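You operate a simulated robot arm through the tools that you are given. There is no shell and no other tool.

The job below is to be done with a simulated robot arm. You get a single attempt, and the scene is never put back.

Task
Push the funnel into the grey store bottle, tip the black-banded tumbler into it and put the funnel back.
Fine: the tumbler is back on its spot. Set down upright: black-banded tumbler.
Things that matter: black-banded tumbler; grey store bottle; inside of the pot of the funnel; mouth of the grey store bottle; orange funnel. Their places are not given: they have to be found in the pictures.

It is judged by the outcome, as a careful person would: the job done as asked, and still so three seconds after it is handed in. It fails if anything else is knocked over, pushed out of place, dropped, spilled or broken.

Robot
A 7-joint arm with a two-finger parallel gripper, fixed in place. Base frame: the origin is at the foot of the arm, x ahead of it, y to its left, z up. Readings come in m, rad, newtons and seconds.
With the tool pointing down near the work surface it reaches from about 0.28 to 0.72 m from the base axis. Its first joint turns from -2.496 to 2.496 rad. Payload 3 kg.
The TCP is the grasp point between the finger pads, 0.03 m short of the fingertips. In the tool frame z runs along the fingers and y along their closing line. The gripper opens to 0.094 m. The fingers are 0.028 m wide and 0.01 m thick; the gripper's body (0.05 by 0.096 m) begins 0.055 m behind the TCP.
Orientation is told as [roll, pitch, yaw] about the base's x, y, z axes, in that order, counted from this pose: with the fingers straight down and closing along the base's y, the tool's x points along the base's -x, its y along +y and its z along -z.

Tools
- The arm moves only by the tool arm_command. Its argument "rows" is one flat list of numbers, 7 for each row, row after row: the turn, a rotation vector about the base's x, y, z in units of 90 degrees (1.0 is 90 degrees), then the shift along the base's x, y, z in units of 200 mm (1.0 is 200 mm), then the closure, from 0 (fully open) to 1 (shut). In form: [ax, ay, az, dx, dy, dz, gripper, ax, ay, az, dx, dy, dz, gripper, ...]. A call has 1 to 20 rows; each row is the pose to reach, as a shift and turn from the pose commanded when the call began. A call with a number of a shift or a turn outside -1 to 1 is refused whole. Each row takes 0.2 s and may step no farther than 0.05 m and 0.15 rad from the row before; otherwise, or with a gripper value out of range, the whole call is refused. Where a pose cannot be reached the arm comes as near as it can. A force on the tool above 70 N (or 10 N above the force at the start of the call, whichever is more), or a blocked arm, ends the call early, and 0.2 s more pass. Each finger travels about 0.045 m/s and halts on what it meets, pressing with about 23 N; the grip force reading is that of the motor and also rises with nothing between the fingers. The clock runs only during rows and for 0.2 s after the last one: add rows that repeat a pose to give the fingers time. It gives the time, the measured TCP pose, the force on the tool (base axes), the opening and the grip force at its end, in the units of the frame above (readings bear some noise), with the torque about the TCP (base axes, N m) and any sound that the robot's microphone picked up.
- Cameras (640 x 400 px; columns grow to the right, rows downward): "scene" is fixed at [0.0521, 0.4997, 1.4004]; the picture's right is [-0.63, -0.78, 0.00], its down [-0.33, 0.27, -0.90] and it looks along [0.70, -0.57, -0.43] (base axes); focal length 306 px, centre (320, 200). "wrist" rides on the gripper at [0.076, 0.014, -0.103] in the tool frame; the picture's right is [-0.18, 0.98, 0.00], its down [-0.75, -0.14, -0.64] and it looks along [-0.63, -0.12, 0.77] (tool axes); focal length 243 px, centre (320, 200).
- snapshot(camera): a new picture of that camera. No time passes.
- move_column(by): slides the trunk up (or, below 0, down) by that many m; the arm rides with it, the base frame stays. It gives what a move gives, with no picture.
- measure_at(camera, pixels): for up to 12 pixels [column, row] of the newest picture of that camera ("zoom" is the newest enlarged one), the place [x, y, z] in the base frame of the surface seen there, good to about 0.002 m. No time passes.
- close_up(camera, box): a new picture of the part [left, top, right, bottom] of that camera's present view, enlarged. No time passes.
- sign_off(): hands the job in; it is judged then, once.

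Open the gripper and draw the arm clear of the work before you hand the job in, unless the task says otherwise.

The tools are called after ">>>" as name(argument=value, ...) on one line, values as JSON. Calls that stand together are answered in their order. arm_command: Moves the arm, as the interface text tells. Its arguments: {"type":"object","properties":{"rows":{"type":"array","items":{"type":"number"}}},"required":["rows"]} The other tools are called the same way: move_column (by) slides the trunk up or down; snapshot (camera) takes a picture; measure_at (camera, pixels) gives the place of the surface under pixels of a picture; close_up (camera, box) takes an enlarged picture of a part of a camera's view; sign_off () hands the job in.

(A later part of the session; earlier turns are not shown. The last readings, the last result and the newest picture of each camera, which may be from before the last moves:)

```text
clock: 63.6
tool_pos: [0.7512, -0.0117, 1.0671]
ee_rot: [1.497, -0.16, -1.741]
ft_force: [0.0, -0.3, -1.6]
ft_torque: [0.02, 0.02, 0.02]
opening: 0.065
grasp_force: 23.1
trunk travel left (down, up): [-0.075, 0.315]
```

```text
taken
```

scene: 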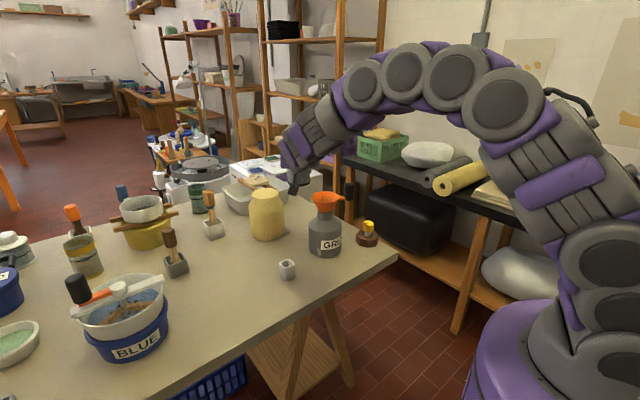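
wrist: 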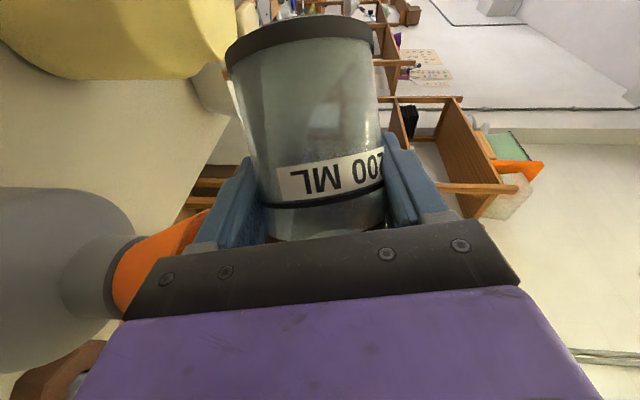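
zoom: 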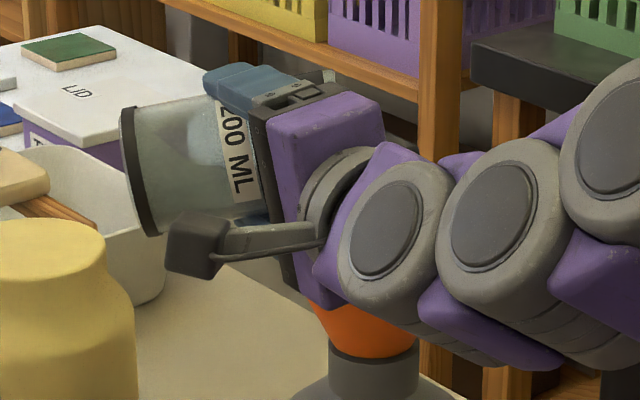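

The load fell to about 1.6 N, so contents are leaving; bottle and bench remain clean. I go on to 90° at the same slow rate.

>>> arm_command(rows=[0.0091, -0.0064, 0, -0.0016, -0.0022, 0.004, 1, 0.0182, -0.0128, 0, -0.0032, -0.0045, 0.0081, 1, 0.0273, -0.0191, 0, -0.0047, -0.0067, 0.0121, 1, 0.0364, -0.0255, 0, -0.0063, -0.009, 0.0162, 1, 0.0455, -0.0319, 0, -0.0079, -0.0112, 0.0202, 1, 0.0546, -0.0383, 0, -0.0095, -0.0135, 0.0243, 1, 0.0637, -0.0446, 0, -0.0111, -0.0157, 0.0283, 1, 0.0728, -0.051, 0, -0.0126, -0.018, 0.0324, 1, 0.0819, -0.0574, 0, -0.0142, -0.0202, 0.0364, 1, 0.091, -0.0638, 0, -0.0158, -0.0225, 0.0405, 1, 0.091, -0.0638, 0, -0.0158, -0.0225, 0.0405, 1, 0.091, -0.0638, 0, -0.0158, -0.0225, 0.0405, 1, 0.091, -0.0638, 0, -0.0158, -0.0225, 0.0405, 1, 0.091, -0.0638, 0, -0.0158, -0.0225, 0.0405, 1, 0.091, -0.0638, 0, -0.0158, -0.0225, 0.0405, 1])

>>> close_up(camera="scene", box=[284, 150, 348, 220])

>>> snapshot(camera="wrist")

```text
clock: 66.8
tool_pos: [0.7496, -0.0161, 1.074]
ee_rot: [1.57, 0.0, -1.748]
ft_force: [0.2, 0.6, -0.7]
ft_torque: [-0.02, 0.02, 0.02]
opening: 0.0648
grasp_force: 22.9
trunk travel left (down, up): [-0.075, 0.315]
```

```text
5.71 times, centred on (316, 185) of scene
```

zoom: 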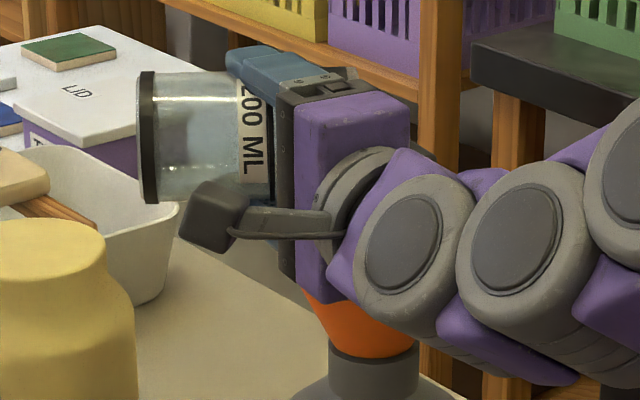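

```text
taken
```

wrist: 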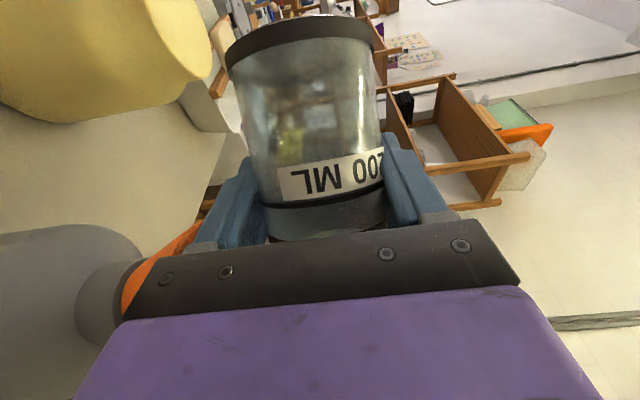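

The load is nearly down to the empty glass (about 0.7 N) and the glass looks clear. I tilt on to 110° with the lip kept over the funnel and hold for the rest to run out.

>>> arm_command(rows=[0.0228, -0.0159, 0, -0.0049, -0.007, 0.009, 1, 0.0455, -0.0319, 0, -0.0098, -0.0139, 0.018, 1, 0.0683, -0.0478, 0, -0.0148, -0.0211, 0.0265, 1, 0.091, -0.0638, 0, -0.0198, -0.0283, 0.035, 1, 0.1138, -0.0797, 0, -0.0252, -0.036, 0.0425, 1, 0.1365, -0.0957, 0, -0.0307, -0.0438, 0.05, 1, 0.1593, -0.1116, 0, -0.0364, -0.052, 0.057, 1, 0.182, -0.1276, 0, -0.0422, -0.0602, 0.064, 1, 0.182, -0.1276, 0, -0.0422, -0.0602, 0.064, 1, 0.182, -0.1276, 0, -0.0422, -0.0602, 0.064, 1, 0.182, -0.1276, 0, -0.0422, -0.0602, 0.064, 1, 0.182, -0.1276, 0, -0.0422, -0.0602, 0.064, 1, 0.182, -0.1276, 0, -0.0422, -0.0602, 0.064, 1, 0.182, -0.1276, 0, -0.0422, -0.0602, 0.064, 1])

>>> close_up(camera="scene", box=[284, 140, 348, 220])

>>> snapshot(camera="wrist")

```text
clock: 69.8
tool_pos: [0.7406, -0.0287, 1.0883]
ee_rot: [1.723, 0.316, -1.722]
ft_force: [0.3, -0.1, -1.2]
ft_torque: [-0.05, 0.0, -0.02]
opening: 0.0645
grasp_force: 22.6
trunk travel left (down, up): [-0.075, 0.315]
```

```text
5.00 times, centred on (316, 180) of scene
```

zoom: 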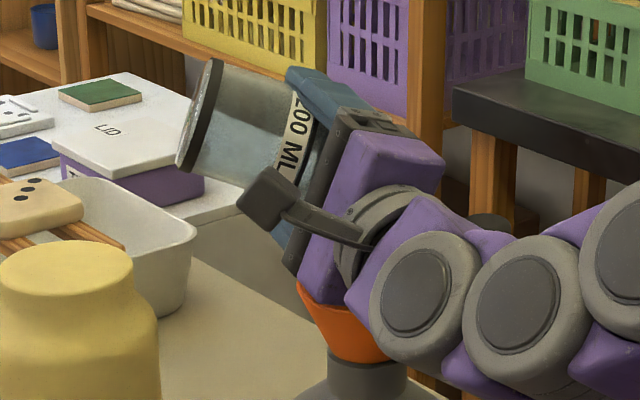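

```text
taken
```

wrist: 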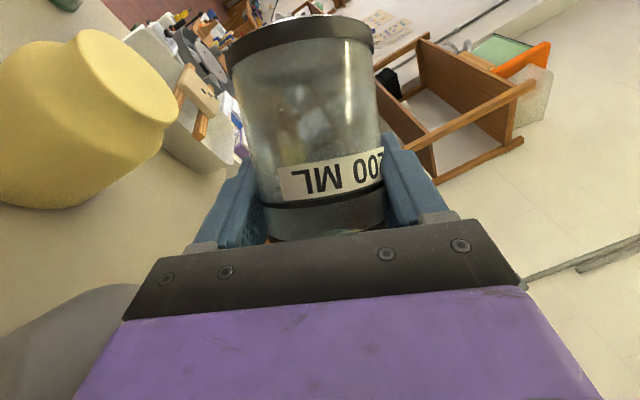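

The glass looks empty at 110°. I tip it to 120° for a short drain, keeping the lip over the funnel.

>>> arm_command(rows=[0.0228, -0.0159, 0, -0.0063, -0.009, 0.006, 1, 0.0455, -0.0319, 0, -0.0126, -0.018, 0.0115, 1, 0.0683, -0.0478, 0, -0.019, -0.027, 0.0165, 1, 0.091, -0.0638, 0, -0.0253, -0.036, 0.021, 1, 0.091, -0.0638, 0, -0.0253, -0.036, 0.021, 1, 0.091, -0.0638, 0, -0.0253, -0.036, 0.021, 1, 0.091, -0.0638, 0, -0.0253, -0.036, 0.021, 1, 0.091, -0.0638, 0, -0.0253, -0.036, 0.021, 1, 0.091, -0.0638, 0, -0.0253, -0.036, 0.021, 1, 0.091, -0.0638, 0, -0.0253, -0.036, 0.021, 1, 0.091, -0.0638, 0, -0.0253, -0.036, 0.021, 1, 0.091, -0.0638, 0, -0.0253, -0.036, 0.021, 1, 0.091, -0.0638, 0, -0.0253, -0.036, 0.021, 1])

>>> close_up(camera="scene", box=[284, 140, 348, 220])

>>> close_up(camera="wrist", box=[200, 0, 420, 250])

```text
clock: 72.6
tool_pos: [0.7361, -0.0359, 1.093]
ee_rot: [1.81, 0.471, -1.691]
ft_force: [0.4, 0.9, -1.7]
ft_torque: [-0.02, 0.02, -0.01]
opening: 0.0646
grasp_force: 22.6
trunk travel left (down, up): [-0.075, 0.315]
```

```text
5.00 times, centred on (316, 180) of scene
```

zoom: 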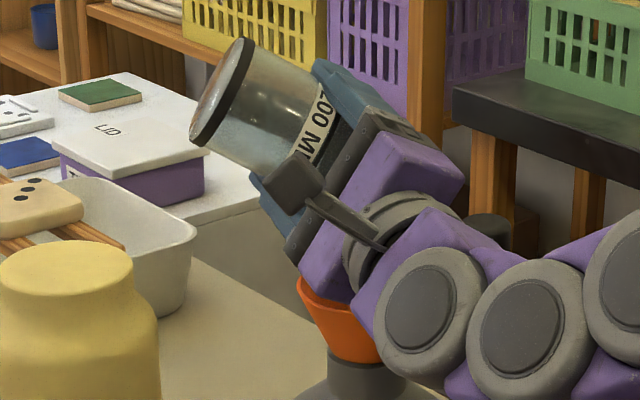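

```text
1.60 times, centred on (310, 125) of wrist
```

zoom: 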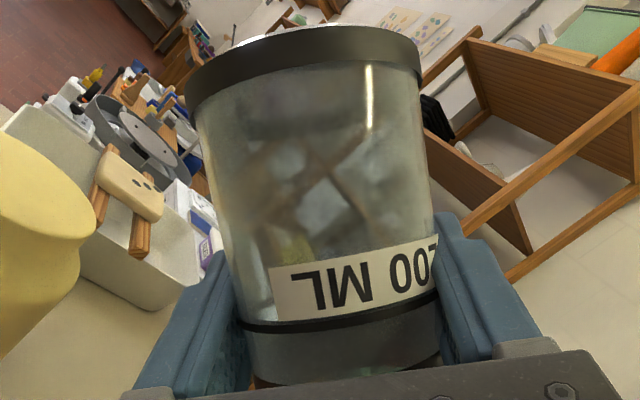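

The glass is clear and empty at 120°. I reverse the same tilt path, keeping the lip over the funnel while it comes back to 62°.

>>> arm_command(rows=[-0.0455, 0.0319, 0, 0.0129, 0.0184, -0.0095, 1, -0.091, 0.0638, 0, 0.0253, 0.036, -0.021, 1, -0.1365, 0.0957, 0, 0.0367, 0.0524, -0.035, 1, -0.182, 0.1276, 0, 0.0476, 0.068, -0.05, 1, -0.2275, 0.1595, 0, 0.0577, 0.0823, -0.067, 1, -0.273, 0.1914, 0, 0.0674, 0.0962, -0.085, 1, -0.3185, 0.2232, 0, 0.0755, 0.1077, -0.105, 1, -0.364, 0.2551, 0, 0.0832, 0.1188, -0.1255, 1, -0.4095, 0.287, 0, 0.089, 0.127, -0.1475, 1, -0.455, 0.3189, 0, 0.0947, 0.1351, -0.17, 1, -0.4914, 0.3444, 0, 0.0982, 0.14, -0.186, 1, -0.5278, 0.37, 0, 0.1016, 0.145, -0.2015, 1, -0.5278, 0.37, 0, 0.1016, 0.145, -0.2015, 1])

>>> arm_command(rows=[-0.0364, 0.0255, 0, 0.0009, 0.0012, -0.008, 1, -0.0728, 0.051, 0, 0.0017, 0.0025, -0.016, 1, -0.1138, 0.0797, 0, 0.0017, 0.0025, -0.0085, 1, -0.1547, 0.1084, 0, 0.0017, 0.0025, -0.001, 1, -0.2002, 0.1403, 0, 0.0055, 0.0078, 0.0425, 1, -0.2457, 0.1722, 0, 0.0095, 0.0135, 0.0855, 1, -0.2912, 0.2041, 0, 0.0132, 0.0188, 0.129, 1, -0.3367, 0.236, 0, 0.0181, 0.0258, 0.169, 1, -0.3822, 0.2679, 0, 0.0227, 0.0324, 0.209, 1, -0.4277, 0.2998, 0, 0.0276, 0.0393, 0.249, 1, -0.4732, 0.3317, 0, 0.0296, 0.0422, 0.2705, 1, -0.5187, 0.3636, 0, 0.0313, 0.0446, 0.2925, 1, -0.5642, 0.3954, 0, 0.0333, 0.0475, 0.314, 1, -0.5642, 0.3954, 0, 0.0333, 0.0475, 0.314, 1])

>>> close_up(camera="scene", box=[256, 130, 368, 240])

>>> snapshot(camera="wrist")

```text
clock: 75.4
tool_pos: [0.7566, -0.0056, 1.0522]
ee_rot: [1.35, -0.441, -1.695]
ft_force: [-0.3, -1.1, -1.1]
ft_torque: [-0.01, 0.01, 0.01]
opening: 0.0645
grasp_force: 23.1
trunk travel left (down, up): [-0.075, 0.315]
```

```text
clock: 78.4
tool_pos: [0.763, 0.0047, 1.1151]
ee_rot: [-0.005, -1.135, -0.606]
ft_force: [-0.8, -0.8, -0.3]
ft_torque: [-0.01, 0.05, -0.01]
opening: 0.0643
grasp_force: 22.7
trunk travel left (down, up): [-0.075, 0.315]
```

```text
3.64 times, centred on (312, 185) of scene
```

zoom: 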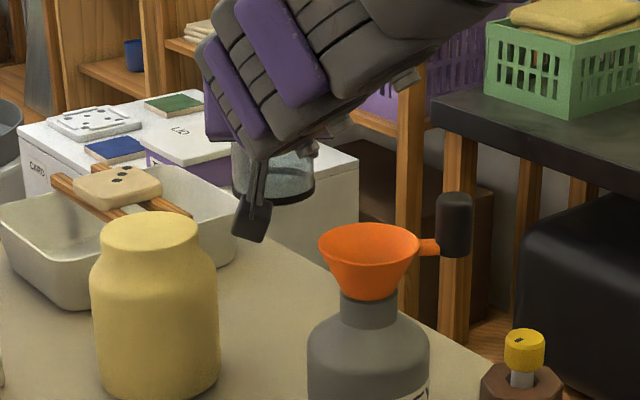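

```text
taken
```

wrist: 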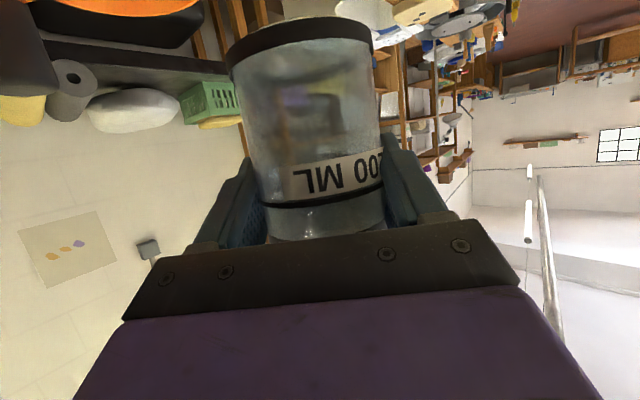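

The tumbler is upright again, empty and clear, and the funnel stands undisturbed. I check the funnel inside and around the bottle for any spill.

>>> close_up(camera="scene", box=[295, 175, 375, 265])

>>> close_up(camera="scene", box=[230, 180, 330, 290])

```text
4.44 times, centred on (335, 220) of scene
```

zoom: 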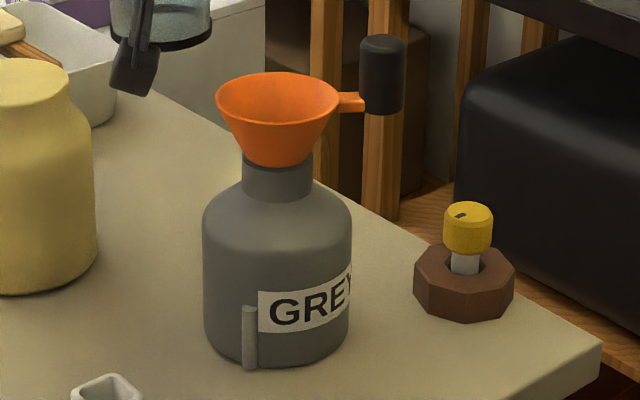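

```text
3.64 times, centred on (280, 235) of scene
```

zoom: 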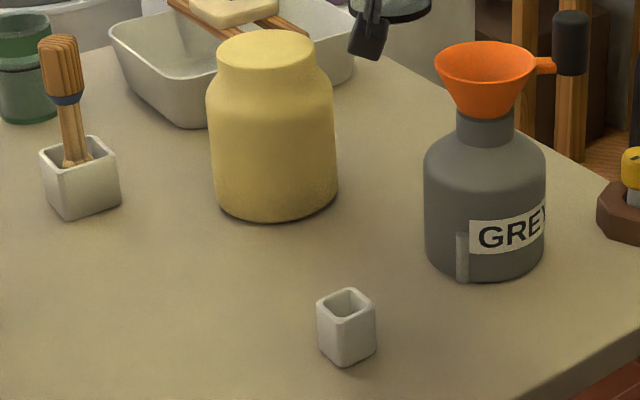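

No spill anywhere and the funnel is empty. I carry the tumbler back along the same path, first half.

>>> arm_command(rows=[0, 0, 0.0061, -0.0033, 0.015, 0, 1, 0, 0, 0.0244, -0.0132, 0.06, 0, 1, 0, 0, 0.052, -0.0281, 0.1275, 0, 1, 0, 0, 0.0825, -0.0446, 0.2025, 0, 1, 0, 0, 0.1161, -0.0627, 0.285, 0, 1, 0, 0, 0.1528, -0.0825, 0.375, 0, 1, 0, 0, 0.1895, -0.1023, 0.465, 0, 1, 0, 0, 0.2231, -0.1205, 0.5475, 0, 1, 0, 0, 0.2536, -0.137, 0.6225, 0, 1, 0, 0, 0.2812, -0.1518, 0.69, 0, 1, 0, 0, 0.2995, -0.1617, 0.735, 0, 1, 0, 0, 0.3056, -0.165, 0.75, 0, 1, 0, 0, 0.3056, -0.165, 0.75, 0, 1])

>>> arm_command(rows=[0, 0, 0.0061, -0.0033, 0.015, -0.0027, 1, 0, 0, 0.0244, -0.0132, 0.06, -0.0106, 1, 0, 0, 0.052, -0.0281, 0.1275, -0.0225, 1, 0, 0, 0.0825, -0.0446, 0.2025, -0.0358, 1, 0, 0, 0.1161, -0.0627, 0.285, -0.0504, 1, 0, 0, 0.1528, -0.0825, 0.375, -0.0663, 1, 0, 0, 0.1895, -0.1023, 0.465, -0.0822, 1, 0, 0, 0.2231, -0.1205, 0.5475, -0.0967, 1, 0, 0, 0.2536, -0.137, 0.6225, -0.11, 1, 0, 0, 0.2812, -0.1518, 0.69, -0.1219, 1, 0, 0, 0.2995, -0.1617, 0.735, -0.1299, 1, 0, 0, 0.3056, -0.165, 0.75, -0.1325, 1, 0, 0, 0.3056, -0.165, 0.75, -0.1325, 1])

>>> snapshot(camera="scene")

>>> snapshot(camera="wrist")

```text
clock: 81.2
tool_pos: [0.7296, 0.155, 1.1157]
ee_rot: [-0.001, -1.135, -0.131]
ft_force: [0.1, -0.8, -1.2]
ft_torque: [-0.01, 0.05, 0.02]
opening: 0.0644
grasp_force: 23.3
trunk travel left (down, up): [-0.075, 0.315]
```

```text
clock: 84.0
tool_pos: [0.6959, 0.3051, 1.089]
ee_rot: [0.0, -1.135, 0.347]
ft_force: [0.3, -0.1, -1.3]
ft_torque: [0.01, 0.0, 0.01]
opening: 0.0643
grasp_force: 23.3
trunk travel left (down, up): [-0.075, 0.315]
```

```text
taken
```

scene: 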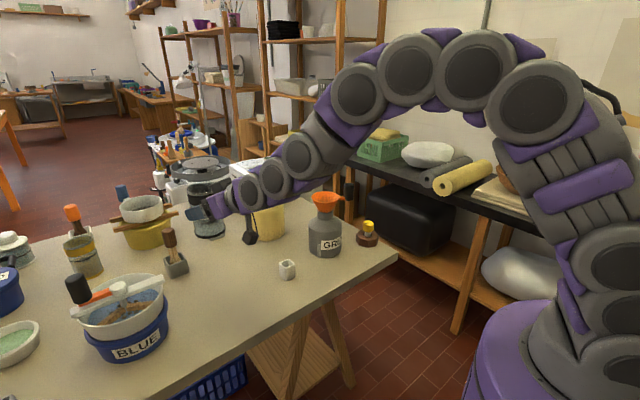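

```text
taken
```

wrist: 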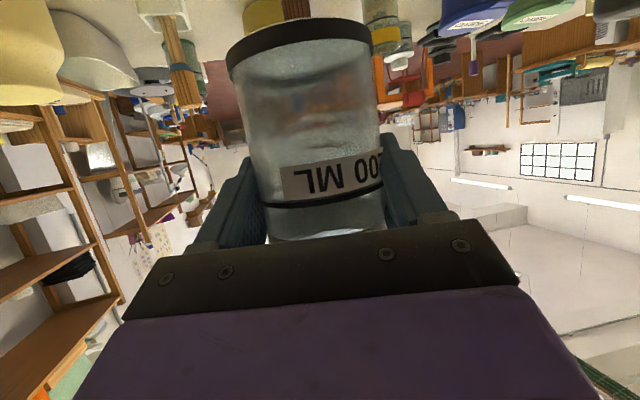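

The tumbler is back above its spot at z 1.089. I look closely to see whether it hangs truly upright before lowering.

>>> close_up(camera="scene", box=[170, 170, 266, 250])

```text
5.00 times, centred on (218, 210) of scene
```

zoom: 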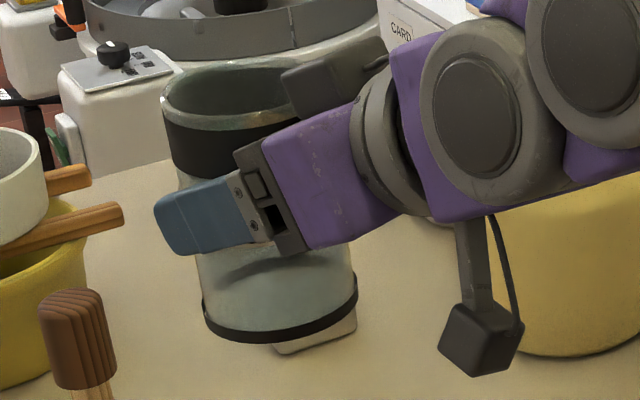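

I measure the tumbler's bottom edge and rim for level.

>>> measure_at(camera="zoom", pixels=[[206, 308], [225, 330], [255, 338], [280, 338], [305, 333], [335, 318], [353, 290], [166, 105], [180, 122], [205, 128], [235, 127], [265, 120]])

```text
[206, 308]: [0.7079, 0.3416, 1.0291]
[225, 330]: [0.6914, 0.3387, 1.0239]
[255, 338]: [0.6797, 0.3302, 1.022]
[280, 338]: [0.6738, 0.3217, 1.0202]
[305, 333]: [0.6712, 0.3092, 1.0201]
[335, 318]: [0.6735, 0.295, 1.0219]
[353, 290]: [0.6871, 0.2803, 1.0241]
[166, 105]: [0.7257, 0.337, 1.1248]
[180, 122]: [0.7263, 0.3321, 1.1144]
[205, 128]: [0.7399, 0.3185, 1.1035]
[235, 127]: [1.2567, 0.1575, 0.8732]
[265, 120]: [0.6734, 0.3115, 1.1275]
```

The bottom edge reads close to z 1.020–1.024 where clicked on the edge, consistent with near upright. I lower it smoothly 0.19 m with a 1.5 mm correction for the slight shift at gripping.

>>> arm_command(rows=[0, 0, 0, 0.0025, -0.007, -0.03, 1, 0, 0, 0, 0.0025, -0.007, -0.1, 1, 0, 0, 0, 0.0025, -0.007, -0.19, 1, 0, 0, 0, 0.0025, -0.007, -0.29, 1, 0, 0, 0, 0.0025, -0.007, -0.39, 1, 0, 0, 0, 0.0025, -0.007, -0.49, 1, 0, 0, 0, 0.0025, -0.007, -0.59, 1, 0, 0, 0, 0.0025, -0.007, -0.69, 1, 0, 0, 0, 0.0025, -0.007, -0.78, 1, 0, 0, 0, 0.0025, -0.007, -0.86, 1, 0, 0, 0, 0.0025, -0.007, -0.92, 1, 0, 0, 0, 0.0025, -0.007, -0.95, 1, 0, 0, 0, 0.0025, -0.007, -0.95, 1])

>>> close_up(camera="scene", box=[180, 235, 276, 315])

>>> close_up(camera="wrist", box=[200, 0, 420, 250])

```text
clock: 86.8
tool_pos: [0.6962, 0.3033, 0.8974]
ee_rot: [0.0, -1.133, 0.349]
ft_force: [-0.1, -0.2, -0.1]
ft_torque: [-0.03, 0.0, 0.0]
opening: 0.0643
grasp_force: 22.5
trunk travel left (down, up): [-0.075, 0.315]
```

```text
5.00 times, centred on (228, 275) of scene
```

zoom: 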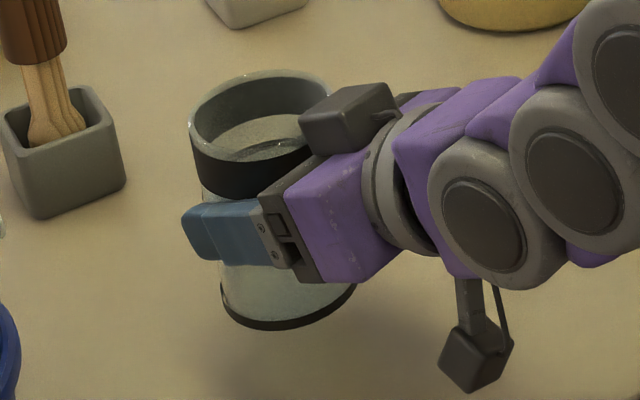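

```text
1.60 times, centred on (310, 125) of wrist
```

zoom: 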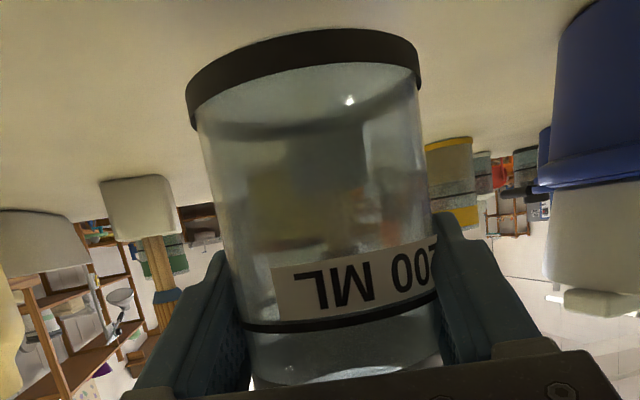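

The glass is empty and about 3 cm above the bench. I lower 26 mm further, then feel for the bench.

>>> arm_command(rows=[0, 0, 0, 0, 0, -0.03, 1, 0, 0, 0, 0, 0, -0.06, 1, 0, 0, 0, 0, 0, -0.09, 1, 0, 0, 0, 0, 0, -0.11, 1, 0, 0, 0, 0, 0, -0.125, 1, 0, 0, 0, 0, 0, -0.13, 1, 0, 0, 0, 0, 0, -0.13, 1])

>>> close_up(camera="scene", box=[180, 245, 276, 325])

```text
clock: 88.4
tool_pos: [0.6973, 0.3022, 0.8734]
ee_rot: [0.001, -1.135, 0.35]
ft_force: [-0.6, -0.3, -1.7]
ft_torque: [0.03, 0.03, 0.0]
opening: 0.0643
grasp_force: 23.2
trunk travel left (down, up): [-0.075, 0.315]
```

```text
5.00 times, centred on (228, 285) of scene
```

zoom: 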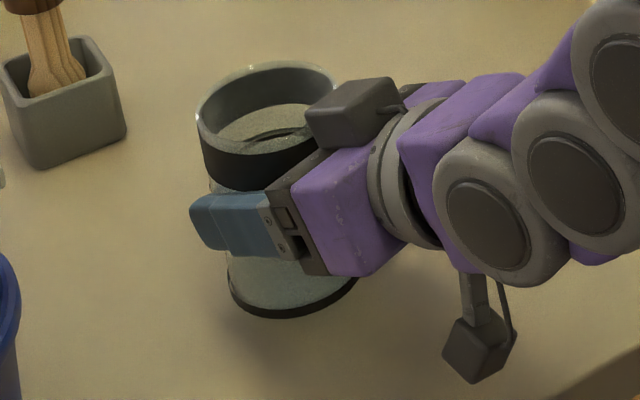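

A few millimetres remain. I lower in 1 mm steps and watch the force.

>>> arm_command(rows=[0, 0, 0, 0, 0, -0.005, 1, 0, 0, 0, 0, 0, -0.01, 1, 0, 0, 0, 0, 0, -0.015, 1, 0, 0, 0, 0, 0, -0.015, 1])

```text
clock: 89.4
tool_pos: [0.697, 0.3021, 0.8694]
ee_rot: [0.002, -1.136, 0.351]
ft_force: [-0.1, 0.0, -1.6]
ft_torque: [-0.01, -0.02, -0.02]
opening: 0.0642
grasp_force: 23.4
trunk travel left (down, up): [-0.075, 0.315]
```

Still only the glass weight. I go 1 mm further, then half a millimetre.

>>> arm_command(rows=[0, 0, 0, 0, 0, -0.003, 1, 0, 0, 0, 0, 0, -0.006, 1, 0, 0, 0, 0, 0, -0.006, 1])

```text
clock: 90.2
tool_pos: [0.6969, 0.3036, 0.8688]
ee_rot: [0.002, -1.138, 0.348]
ft_force: [1.5, 0.8, 4.5]
ft_torque: [-0.01, 0.08, 0.0]
opening: 0.0641
grasp_force: 23.0
trunk travel left (down, up): [-0.075, 0.315]
```

The bench is felt: +4.5 N. I open the fingers gradually to release the tumbler.

>>> arm_command(rows=[0, 0, 0, 0, 0, 0, 0.8, 0, 0, 0, 0, 0, 0, 0.5, 0, 0, 0, 0, 0, 0, 0.3, 0, 0, 0, 0, 0, 0, 0.2, 0, 0, 0, 0, 0, 0, 0.1, 0, 0, 0, 0, 0, 0, 0, 0, 0, 0, 0, 0, 0, 0, 0, 0, 0, 0, 0, 0, 0])

>>> snapshot(camera="wrist")

>>> close_up(camera="scene", box=[180, 245, 276, 325])

```text
clock: 92.0
tool_pos: [0.6956, 0.3037, 0.8676]
ee_rot: [0.001, -1.133, 0.348]
ft_force: [-0.4, -0.2, -0.4]
ft_torque: [-0.01, 0.0, 0.0]
opening: 0.0941
grasp_force: 0.0
trunk travel left (down, up): [-0.075, 0.315]
```

```text
taken
```

wrist: 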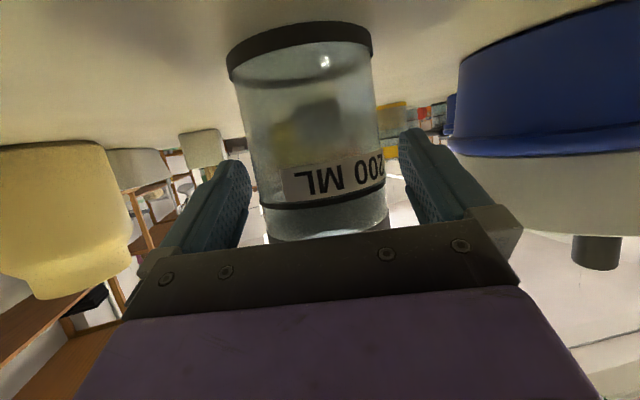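

```text
5.00 times, centred on (228, 285) of scene
```

zoom: 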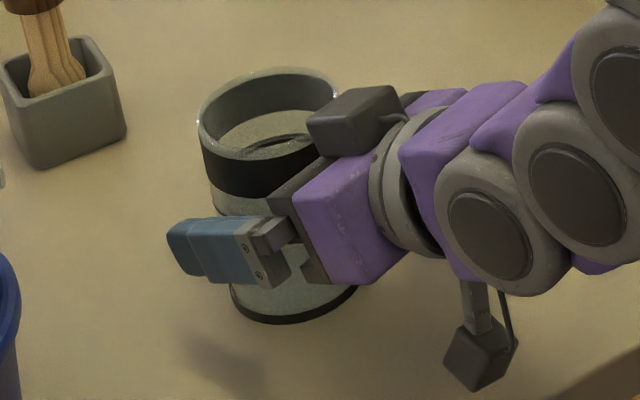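

The tumbler stands free on the bench. I back the open fingers straight out along the approach line by 0.11 m.

>>> arm_command(rows=[0, 0, 0, -0.047, -0.017, 0, 0, 0, 0, 0, -0.12, -0.0437, 0, 0, 0, 0, 0, -0.2, -0.0728, 0, 0, 0, 0, 0, -0.29, -0.1055, 0, 0, 0, 0, 0, -0.38, -0.1383, 0, 0, 0, 0, 0, -0.46, -0.1674, 0, 0, 0, 0, 0, -0.52, -0.1893, 0, 0, 0, 0, 0, -0.52, -0.1893, 0, 0])

>>> close_up(camera="scene", box=[190, 240, 270, 320])

>>> snapshot(camera="wrist")

```text
clock: 93.8
tool_pos: [0.592, 0.2647, 0.8671]
ee_rot: [0.0, -1.133, 0.349]
ft_force: [0.2, 0.8, -0.1]
ft_torque: [0.0, -0.01, 0.0]
opening: 0.0942
grasp_force: 0.1
trunk travel left (down, up): [-0.075, 0.315]
```

```text
5.00 times, centred on (230, 280) of scene
```

zoom: 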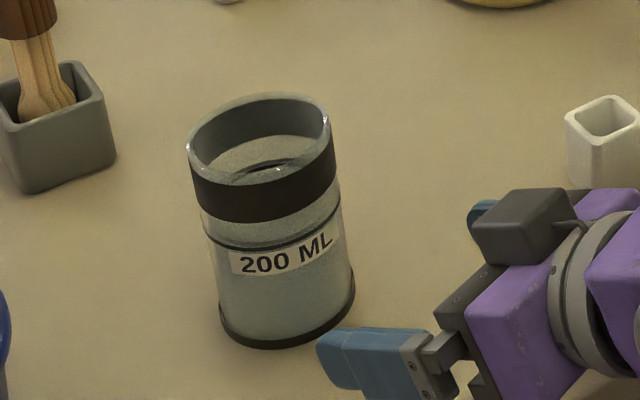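

```text
taken
```

wrist: 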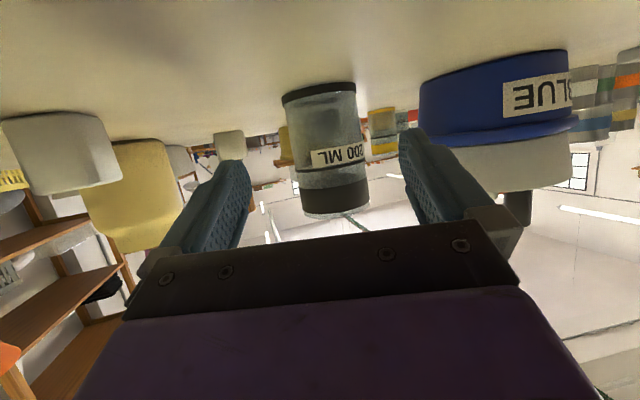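

The tumbler stands upright; compared with the first picture at the same zoom it sits about 5 px left and 3 px higher, i.e. some 3 mm off. I measure it more exactly.

>>> measure_at(camera="zoom", pixels=[[190, 150], [262, 96], [264, 186], [225, 338], [297, 342], [351, 297], [263, 198], [263, 278], [260, 158], [218, 307], [266, 346], [330, 165]])

>>> close_up(camera="scene", box=[200, 255, 240, 313])

```text
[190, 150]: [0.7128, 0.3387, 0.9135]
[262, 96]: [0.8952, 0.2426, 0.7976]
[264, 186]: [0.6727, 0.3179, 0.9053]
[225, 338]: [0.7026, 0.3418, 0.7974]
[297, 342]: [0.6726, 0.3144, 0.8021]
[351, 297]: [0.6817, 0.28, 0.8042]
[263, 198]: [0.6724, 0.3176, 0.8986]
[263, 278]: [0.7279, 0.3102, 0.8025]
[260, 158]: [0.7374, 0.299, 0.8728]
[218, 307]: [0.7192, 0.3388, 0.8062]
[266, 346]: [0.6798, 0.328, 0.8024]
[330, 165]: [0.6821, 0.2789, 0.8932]
```

```text
6.90 times, centred on (220, 284) of scene
```

zoom: 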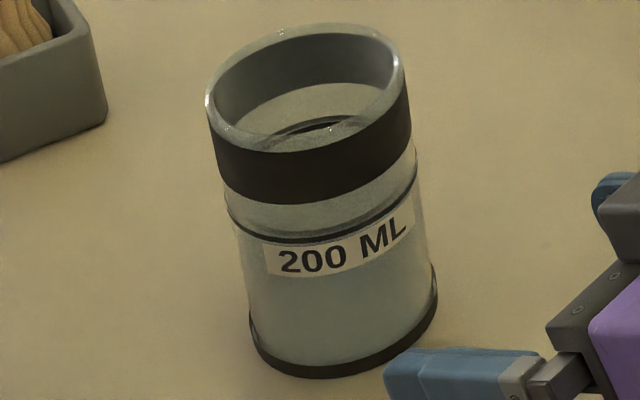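

It is empty (the glass floor shows through) but stands 4.3 mm too far in x and 0.5 mm in y, since it crept forward in the fingers. I re-approach along the same line to regrip and correct this.

>>> arm_command(rows=[0, 0, 0, 0.06, 0.0218, 0, 0, 0, 0, 0, 0.14, 0.051, 0, 0, 0, 0, 0, 0.23, 0.0837, 0, 0, 0, 0, 0, 0.32, 0.1165, 0, 0, 0, 0, 0, 0.4, 0.1456, 0, 0, 0, 0, 0, 0.47, 0.1711, 0, 0, 0, 0, 0, 0.52, 0.1893, 0, 0, 0, 0, 0, 0.5436, 0.1979, 0, 0, 0, 0, 0, 0.5436, 0.1979, 0, 0])

>>> snapshot(camera="wrist")

```text
clock: 95.8
tool_pos: [0.7007, 0.3048, 0.8697]
ee_rot: [0.0, -1.135, 0.349]
ft_force: [0.1, 0.2, 0.4]
ft_torque: [0.02, -0.02, -0.01]
opening: 0.0941
grasp_force: 0.2
trunk travel left (down, up): [-0.075, 0.315]
```

```text
taken
```

wrist: 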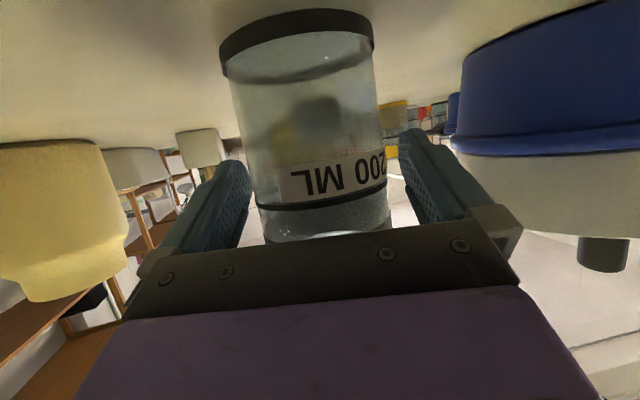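

The tumbler is again centred between the pads. I close on it.

>>> arm_command(rows=[0, 0, 0, 0, 0, 0, 0.15, 0, 0, 0, 0, 0, 0, 0.25, 0, 0, 0, 0, 0, 0, 0.4, 0, 0, 0, 0, 0, 0, 0.7, 0, 0, 0, 0, 0, 0, 1, 0, 0, 0, 0, 0, 0, 1])

```text
clock: 97.2
tool_pos: [0.7025, 0.3053, 0.8684]
ee_rot: [-0.001, -1.135, 0.348]
ft_force: [-0.3, 0.4, 0.6]
ft_torque: [0.06, -0.05, -0.03]
opening: 0.0645
grasp_force: 22.4
trunk travel left (down, up): [-0.075, 0.315]
```

Gripped. I lift 3 mm, shift back 4.3 mm in x and 0.5 mm in y, and lower again to just above the bench.

>>> arm_command(rows=[0, 0, 0, 0, 0, 0.008, 1, 0, 0, 0, 0, 0, 0.016, 1, 0, 0, 0, -0.01, -0.001, 0.016, 1, 0, 0, 0, -0.0215, -0.0025, 0.016, 1, 0, 0, 0, -0.0215, -0.0025, 0.01, 1, 0, 0, 0, -0.0215, -0.0025, 0.005, 1, 0, 0, 0, -0.0215, -0.0025, 0.002, 1, 0, 0, 0, -0.0215, -0.0025, 0.002, 1])

```text
clock: 99.0
tool_pos: [0.6972, 0.3036, 0.8691]
ee_rot: [0.001, -1.136, 0.349]
ft_force: [2.1, 1.0, 4.0]
ft_torque: [0.13, 0.03, 0.0]
opening: 0.0642
grasp_force: 23.5
trunk travel left (down, up): [-0.075, 0.315]
```

The bench is felt again at 4 N. I open the fingers to release.

>>> arm_command(rows=[0, 0, 0, 0, 0, 0, 0.8, 0, 0, 0, 0, 0, 0, 0.5, 0, 0, 0, 0, 0, 0, 0.3, 0, 0, 0, 0, 0, 0, 0.2, 0, 0, 0, 0, 0, 0, 0.1, 0, 0, 0, 0, 0, 0, 0, 0, 0, 0, 0, 0, 0, 0, 0, 0, 0, 0, 0, 0, 0])

>>> arm_command(rows=[0, 0, 0, -0.047, -0.017, 0, 0, 0, 0, 0, -0.12, -0.0437, 0, 0, 0, 0, 0, -0.2, -0.0728, 0, 0, 0, 0, 0, -0.29, -0.1055, 0, 0, 0, 0, 0, -0.38, -0.1383, 0, 0, 0, 0, 0, -0.46, -0.1674, 0, 0, 0, 0, 0, -0.52, -0.1893, 0, 0, 0, 0, 0, -0.52, -0.1893, 0, 0])

>>> close_up(camera="scene", box=[190, 240, 270, 320])

```text
clock: 100.8
tool_pos: [0.6967, 0.3046, 0.8691]
ee_rot: [0.0, -1.134, 0.349]
ft_force: [0.2, -1.0, 0.5]
ft_torque: [0.01, 0.01, -0.01]
opening: 0.0939
grasp_force: 0.1
trunk travel left (down, up): [-0.075, 0.315]
```

```text
clock: 102.6
tool_pos: [0.5928, 0.2649, 0.8696]
ee_rot: [0.002, -1.137, 0.35]
ft_force: [-0.2, -0.5, 0.6]
ft_torque: [0.0, 0.01, 0.01]
opening: 0.0941
grasp_force: 0.2
trunk travel left (down, up): [-0.075, 0.315]
```

```text
5.00 times, centred on (230, 280) of scene
```

zoom: 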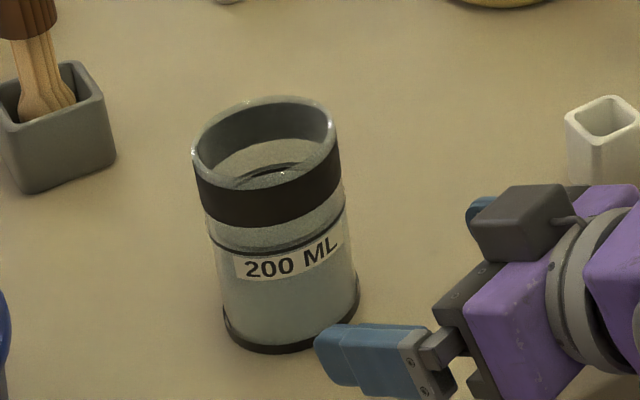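

The tumbler now matches its first picture (rim left edge at 192, base bottom at 352). I raise the arm clear before turning the tool down again.

>>> arm_command(rows=[0, 0, 0, 0, 0, 0.08, 0, 0, 0, 0, 0, 0, 0.2, 0, 0, 0, 0, 0, 0, 0.35, 0, 0, 0, 0, 0, 0, 0.5, 0, 0, 0, 0, 0, 0, 0.65, 0, 0, 0, 0, 0, 0, 0.8, 0, 0, 0, 0, 0, 0, 0.9, 0, 0, 0, 0, 0, 0, 0.95, 0, 0, 0, 0, 0, 0, 0.95, 0])

>>> arm_command(rows=[-0.0247, 0.0679, 0, -0.0315, -0.0875, 0.03, 0, -0.0494, 0.1357, 0, -0.063, -0.175, 0.06, 0, -0.0741, 0.2036, 0, -0.0945, -0.2625, 0.09, 0, -0.0988, 0.2715, 0, -0.126, -0.35, 0.12, 0, -0.1235, 0.3394, 0, -0.1575, -0.4375, 0.15, 0, -0.1482, 0.4072, 0, -0.189, -0.525, 0.18, 0, -0.1729, 0.4751, 0, -0.2205, -0.6125, 0.21, 0, -0.1976, 0.543, 0, -0.252, -0.7, 0.24, 0, -0.2223, 0.6108, 0, -0.2835, -0.7875, 0.27, 0, -0.247, 0.6787, 0, -0.315, -0.875, 0.3, 0, -0.247, 0.6787, 0, -0.315, -0.875, 0.3, 0])

>>> snapshot(camera="scene")

```text
clock: 104.6
tool_pos: [0.5921, 0.2644, 1.0592]
ee_rot: [0.0, -1.135, 0.349]
ft_force: [0.4, -0.3, -0.3]
ft_torque: [0.0, 0.02, -0.01]
opening: 0.0941
grasp_force: 0.1
trunk travel left (down, up): [-0.075, 0.315]
```

```text
clock: 107.0
tool_pos: [0.5298, 0.0896, 1.12]
ee_rot: [0.001, 0.001, 0.348]
ft_force: [0.1, -0.2, -0.2]
ft_torque: [-0.03, 0.01, 0.01]
opening: 0.0937
grasp_force: 0.2
trunk travel left (down, up): [-0.075, 0.315]
```

```text
taken
```

scene: 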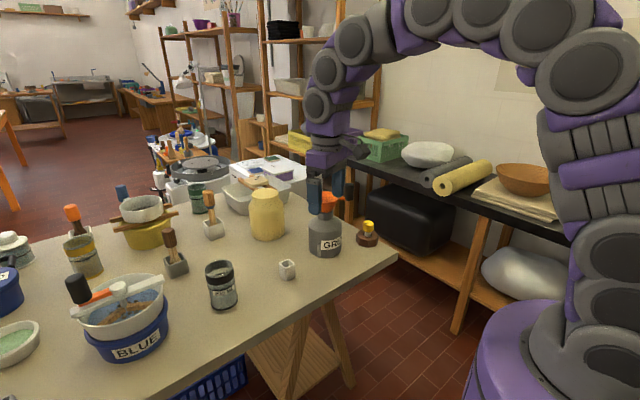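

All objects are in order. I move with tool-down back over the funnel handle, turning yaw to 59.7° again.

>>> arm_command(rows=[0, 0, 0.0441, 0.045, -0.095, 0.0175, 0, 0, 0, 0.0882, 0.09, -0.19, 0.035, 0, 0, 0, 0.1323, 0.135, -0.285, 0.0525, 0, 0, 0, 0.1764, 0.18, -0.38, 0.07, 0, 0, 0, 0.2205, 0.225, -0.475, 0.0875, 0, 0, 0, 0.2646, 0.27, -0.57, 0.105, 0, 0, 0, 0.3087, 0.315, -0.665, 0.1225, 0, 0, 0, 0.3528, 0.36, -0.76, 0.14, 0, 0, 0, 0.3969, 0.405, -0.855, 0.1575, 0, 0, 0, 0.441, 0.45, -0.95, 0.175, 0, 0, 0, 0.441, 0.45, -0.95, 0.175, 0])

```text
clock: 109.4
tool_pos: [0.6201, -0.0997, 1.1519]
ee_rot: [0.002, -0.001, 1.042]
ft_force: [-0.9, 0.8, -0.1]
ft_torque: [0.0, 0.0, 0.0]
opening: 0.0941
grasp_force: 0.0
trunk travel left (down, up): [-0.075, 0.315]
```

At (0.620, -0.100, 1.152). I move the last 65 mm over the handle and look down.

>>> arm_command(rows=[0, 0, 0, 0.06, -0.028, 0, 0, 0, 0, 0, 0.15, -0.07, 0, 0, 0, 0, 0, 0.24, -0.112, 0, 0, 0, 0, 0, 0.29, -0.136, 0, 0, 0, 0, 0, 0.295, -0.138, 0, 0, 0, 0, 0, 0.295, -0.138, 0, 0])

>>> snapshot(camera="wrist")

>>> close_up(camera="wrist", box=[270, 80, 390, 200])

```text
clock: 110.8
tool_pos: [0.679, -0.1293, 1.154]
ee_rot: [0.004, -0.001, 1.043]
ft_force: [0.2, -0.7, -1.0]
ft_torque: [0.0, 0.0, -0.02]
opening: 0.0942
grasp_force: 0.0
trunk travel left (down, up): [-0.075, 0.315]
```

```text
taken
```

wrist: 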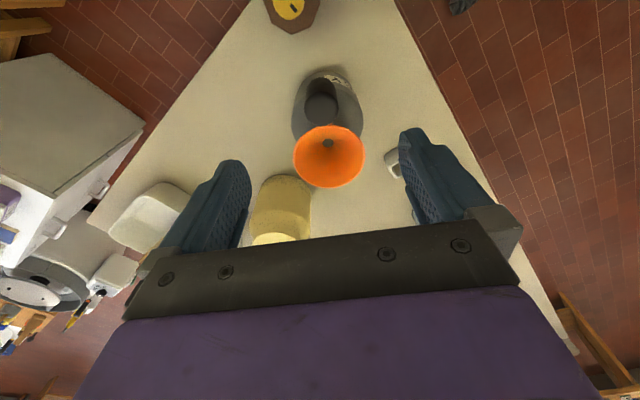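

```text
3.33 times, centred on (330, 140) of wrist
```

zoom: 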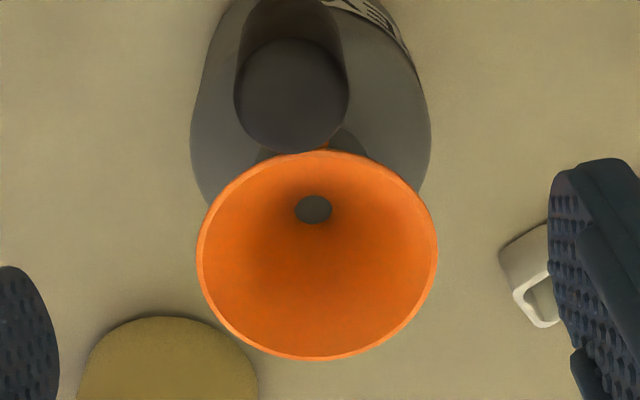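

The funnel is empty and the view matches the one I had after releasing it. I descend 0.14 m around the handle.

>>> arm_command(rows=[0, 0, 0, 0, 0, -0.1, 0, 0, 0, 0, 0, 0, -0.25, 0, 0, 0, 0, 0, 0, -0.4, 0, 0, 0, 0, 0, 0, -0.53, 0, 0, 0, 0, 0, 0, -0.63, 0, 0, 0, 0, 0, 0, -0.69, 0, 0, 0, 0, 0, 0, -0.7, 0, 0, 0, 0, 0, 0, -0.7, 0])

>>> snapshot(camera="wrist")

```text
clock: 112.6
tool_pos: [0.6792, -0.1279, 1.0139]
ee_rot: [0.001, -0.001, 1.041]
ft_force: [0.1, 0.0, -0.5]
ft_torque: [0.0, 0.03, -0.01]
opening: 0.0942
grasp_force: 0.1
trunk travel left (down, up): [-0.075, 0.315]
```

```text
taken
```

wrist: 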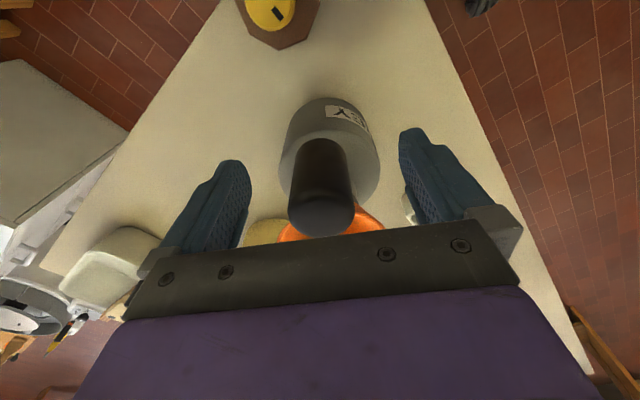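

The handle is centred between the fingers exactly as before at (0.679, -0.128, 1.014). I close on it.

>>> arm_command(rows=[0, 0, 0, 0, 0, 0, 0.3, 0, 0, 0, 0, 0, 0, 0.6, 0, 0, 0, 0, 0, 0, 0.8, 0, 0, 0, 0, 0, 0, 1, 0, 0, 0, 0, 0, 0, 1, 0, 0, 0, 0, 0, 0, 1, 0, 0, 0, 0, 0, 0, 1])

```text
clock: 114.2
tool_pos: [0.6786, -0.1282, 1.0142]
ee_rot: [0.002, 0.0, 1.042]
ft_force: [-2.6, 0.9, 0.0]
ft_torque: [0.07, 0.26, 0.08]
opening: 0.0315
grasp_force: 23.6
trunk travel left (down, up): [-0.075, 0.315]
```

Gripped at 31.5 mm. I lift 20 mm slowly and check the bottle stays put.

>>> arm_command(rows=[0, 0, 0, 0, 0, 0.015, 1, 0, 0, 0, 0, 0, 0.035, 1, 0, 0, 0, 0, 0, 0.06, 1, 0, 0, 0, 0, 0, 0.085, 1, 0, 0, 0, 0, 0, 0.1, 1, 0, 0, 0, 0, 0, 0.1, 1])

>>> close_up(camera="scene", box=[285, 170, 365, 260])

```text
clock: 115.6
tool_pos: [0.6785, -0.1272, 1.0333]
ee_rot: [0.004, 0.002, 1.043]
ft_force: [-0.5, 0.3, -2.2]
ft_torque: [-0.06, 0.09, -0.02]
opening: 0.0316
grasp_force: 22.8
trunk travel left (down, up): [-0.075, 0.315]
```

```text
4.44 times, centred on (325, 215) of scene
```

zoom: 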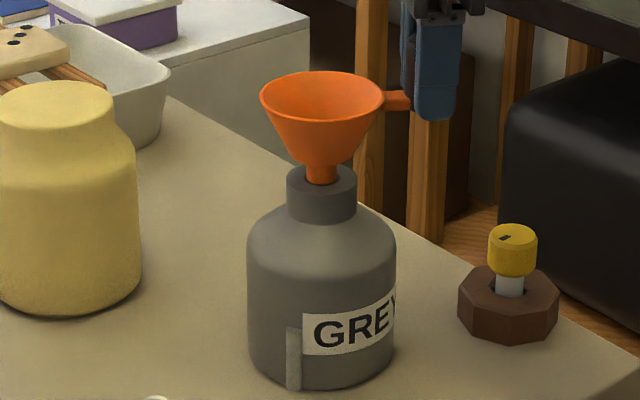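

The funnel slides out freely and the bottle stays in place. I lift another 65 mm to clear the mouth.

>>> arm_command(rows=[0, 0, 0, 0, 0, 0.03, 1, 0, 0, 0, 0, 0, 0.08, 1, 0, 0, 0, 0, 0, 0.14, 1, 0, 0, 0, 0, 0, 0.2, 1, 0, 0, 0, 0, 0, 0.26, 1, 0, 0, 0, 0, 0, 0.31, 1, 0, 0, 0, 0, 0, 0.33, 1, 0, 0, 0, 0, 0, 0.33, 1])

>>> close_up(camera="scene", box=[285, 160, 365, 230])

```text
clock: 117.4
tool_pos: [0.6795, -0.1283, 1.098]
ee_rot: [0.002, -0.002, 1.042]
ft_force: [-0.2, -1.2, -1.9]
ft_torque: [-0.05, 0.04, 0.02]
opening: 0.0314
grasp_force: 22.7
trunk travel left (down, up): [-0.075, 0.315]
```

```text
5.71 times, centred on (325, 195) of scene
```

zoom: 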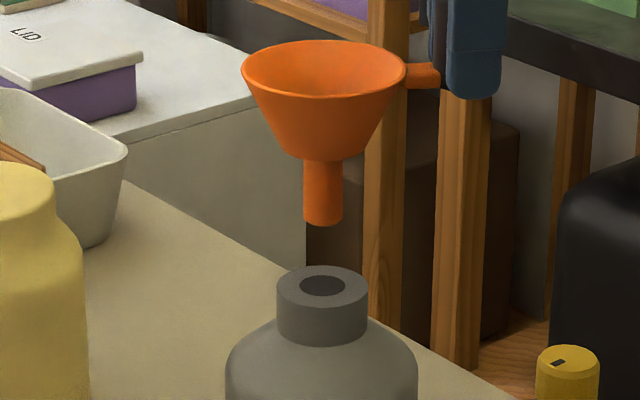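

The funnel is clear of the mouth with its tip near z 0.997. I carry it back to above its pot.

>>> arm_command(rows=[0, 0, 0, -0.01, 0.05, 0, 1, 0, 0, 0, -0.03, 0.15, 0, 1, 0, 0, 0, -0.06, 0.29, 0, 1, 0, 0, 0, -0.09, 0.43, 0, 1, 0, 0, 0, -0.12, 0.57, 0, 1, 0, 0, 0, -0.15, 0.71, 0, 1, 0, 0, 0, -0.17, 0.82, 0, 1, 0, 0, 0, -0.183, 0.88, 0, 1, 0, 0, 0, -0.185, 0.89, 0, 1, 0, 0, 0, -0.185, 0.89, 0, 1])

>>> close_up(camera="scene", box=[240, 170, 336, 290])

```text
clock: 119.6
tool_pos: [0.642, 0.0516, 1.0986]
ee_rot: [0.001, 0.001, 1.042]
ft_force: [0.5, 0.7, -2.0]
ft_torque: [-0.07, 0.06, 0.01]
opening: 0.0311
grasp_force: 22.8
trunk travel left (down, up): [-0.075, 0.315]
```

```text
3.33 times, centred on (288, 230) of scene
```

zoom: 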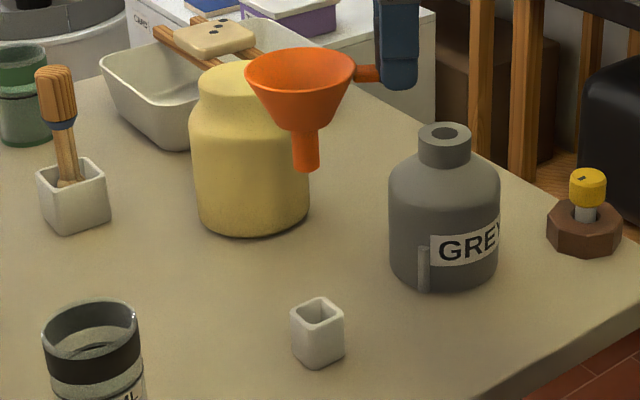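

The funnel hangs above the pot at zoom (318,330). I enlarge the pot to find its opening exactly.

>>> close_up(camera="scene", box=[268, 252, 300, 284])

```text
12.50 times, centred on (284, 268) of scene
```

zoom: 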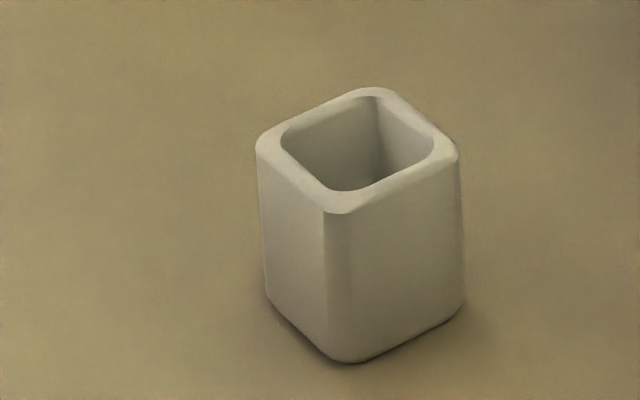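

>>> measure_at(camera="zoom", pixels=[[262, 143], [455, 152], [372, 91], [342, 210], [300, 116], [420, 118], [295, 180], [405, 182], [283, 143], [430, 148], [368, 99], [345, 187]])

>>> measure_at(camera="zoom", pixels=[[330, 108], [405, 105], [308, 178], [400, 172], [320, 115], [400, 115], [310, 170], [395, 167], [345, 170], [345, 180], [355, 140], [340, 160]])

```text
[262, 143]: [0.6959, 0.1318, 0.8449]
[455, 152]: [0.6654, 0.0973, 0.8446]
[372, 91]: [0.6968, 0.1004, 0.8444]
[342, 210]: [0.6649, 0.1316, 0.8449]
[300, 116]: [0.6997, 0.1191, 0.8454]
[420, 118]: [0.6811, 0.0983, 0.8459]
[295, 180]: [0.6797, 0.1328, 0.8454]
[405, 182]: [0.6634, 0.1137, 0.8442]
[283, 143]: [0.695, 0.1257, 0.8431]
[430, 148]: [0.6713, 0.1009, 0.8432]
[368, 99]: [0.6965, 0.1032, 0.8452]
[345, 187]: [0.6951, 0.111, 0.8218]
```

```text
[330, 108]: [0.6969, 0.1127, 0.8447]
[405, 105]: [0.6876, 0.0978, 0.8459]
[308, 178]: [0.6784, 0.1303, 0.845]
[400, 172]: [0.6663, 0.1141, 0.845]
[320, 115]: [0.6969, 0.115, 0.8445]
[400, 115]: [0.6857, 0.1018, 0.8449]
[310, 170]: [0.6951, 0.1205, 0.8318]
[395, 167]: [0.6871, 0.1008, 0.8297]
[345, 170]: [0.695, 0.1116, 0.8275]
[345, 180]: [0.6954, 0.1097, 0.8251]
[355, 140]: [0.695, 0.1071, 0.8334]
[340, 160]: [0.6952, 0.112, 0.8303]
```

The pot's opening is centred at about (0.681, 0.115), inner half-width 14 mm, top z 0.845. I measure the stem's present place with the same camera.

>>> close_up(camera="scene", box=[260, 180, 308, 225])

```text
8.89 times, centred on (284, 202) of scene
```

zoom: 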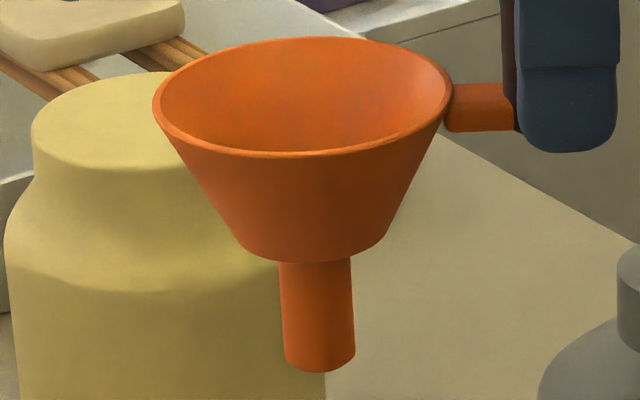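

The funnel hangs level, nearly exactly as after the first lift. I measure the stem to compare with the pot's centre.

>>> measure_at(camera="zoom", pixels=[[320, 350], [320, 340], [320, 330], [320, 320], [320, 310], [320, 300], [320, 290], [287, 330], [353, 330], [300, 152], [300, 38], [319, 366]])

```text
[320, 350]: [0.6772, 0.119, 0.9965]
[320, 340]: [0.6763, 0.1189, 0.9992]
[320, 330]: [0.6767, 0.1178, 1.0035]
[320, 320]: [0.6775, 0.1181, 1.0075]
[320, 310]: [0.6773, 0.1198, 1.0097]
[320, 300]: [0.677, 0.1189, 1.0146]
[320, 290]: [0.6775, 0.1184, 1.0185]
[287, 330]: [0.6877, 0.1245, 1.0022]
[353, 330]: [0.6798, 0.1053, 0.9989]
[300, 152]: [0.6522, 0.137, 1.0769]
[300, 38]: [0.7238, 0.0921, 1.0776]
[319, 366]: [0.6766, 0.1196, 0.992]
```

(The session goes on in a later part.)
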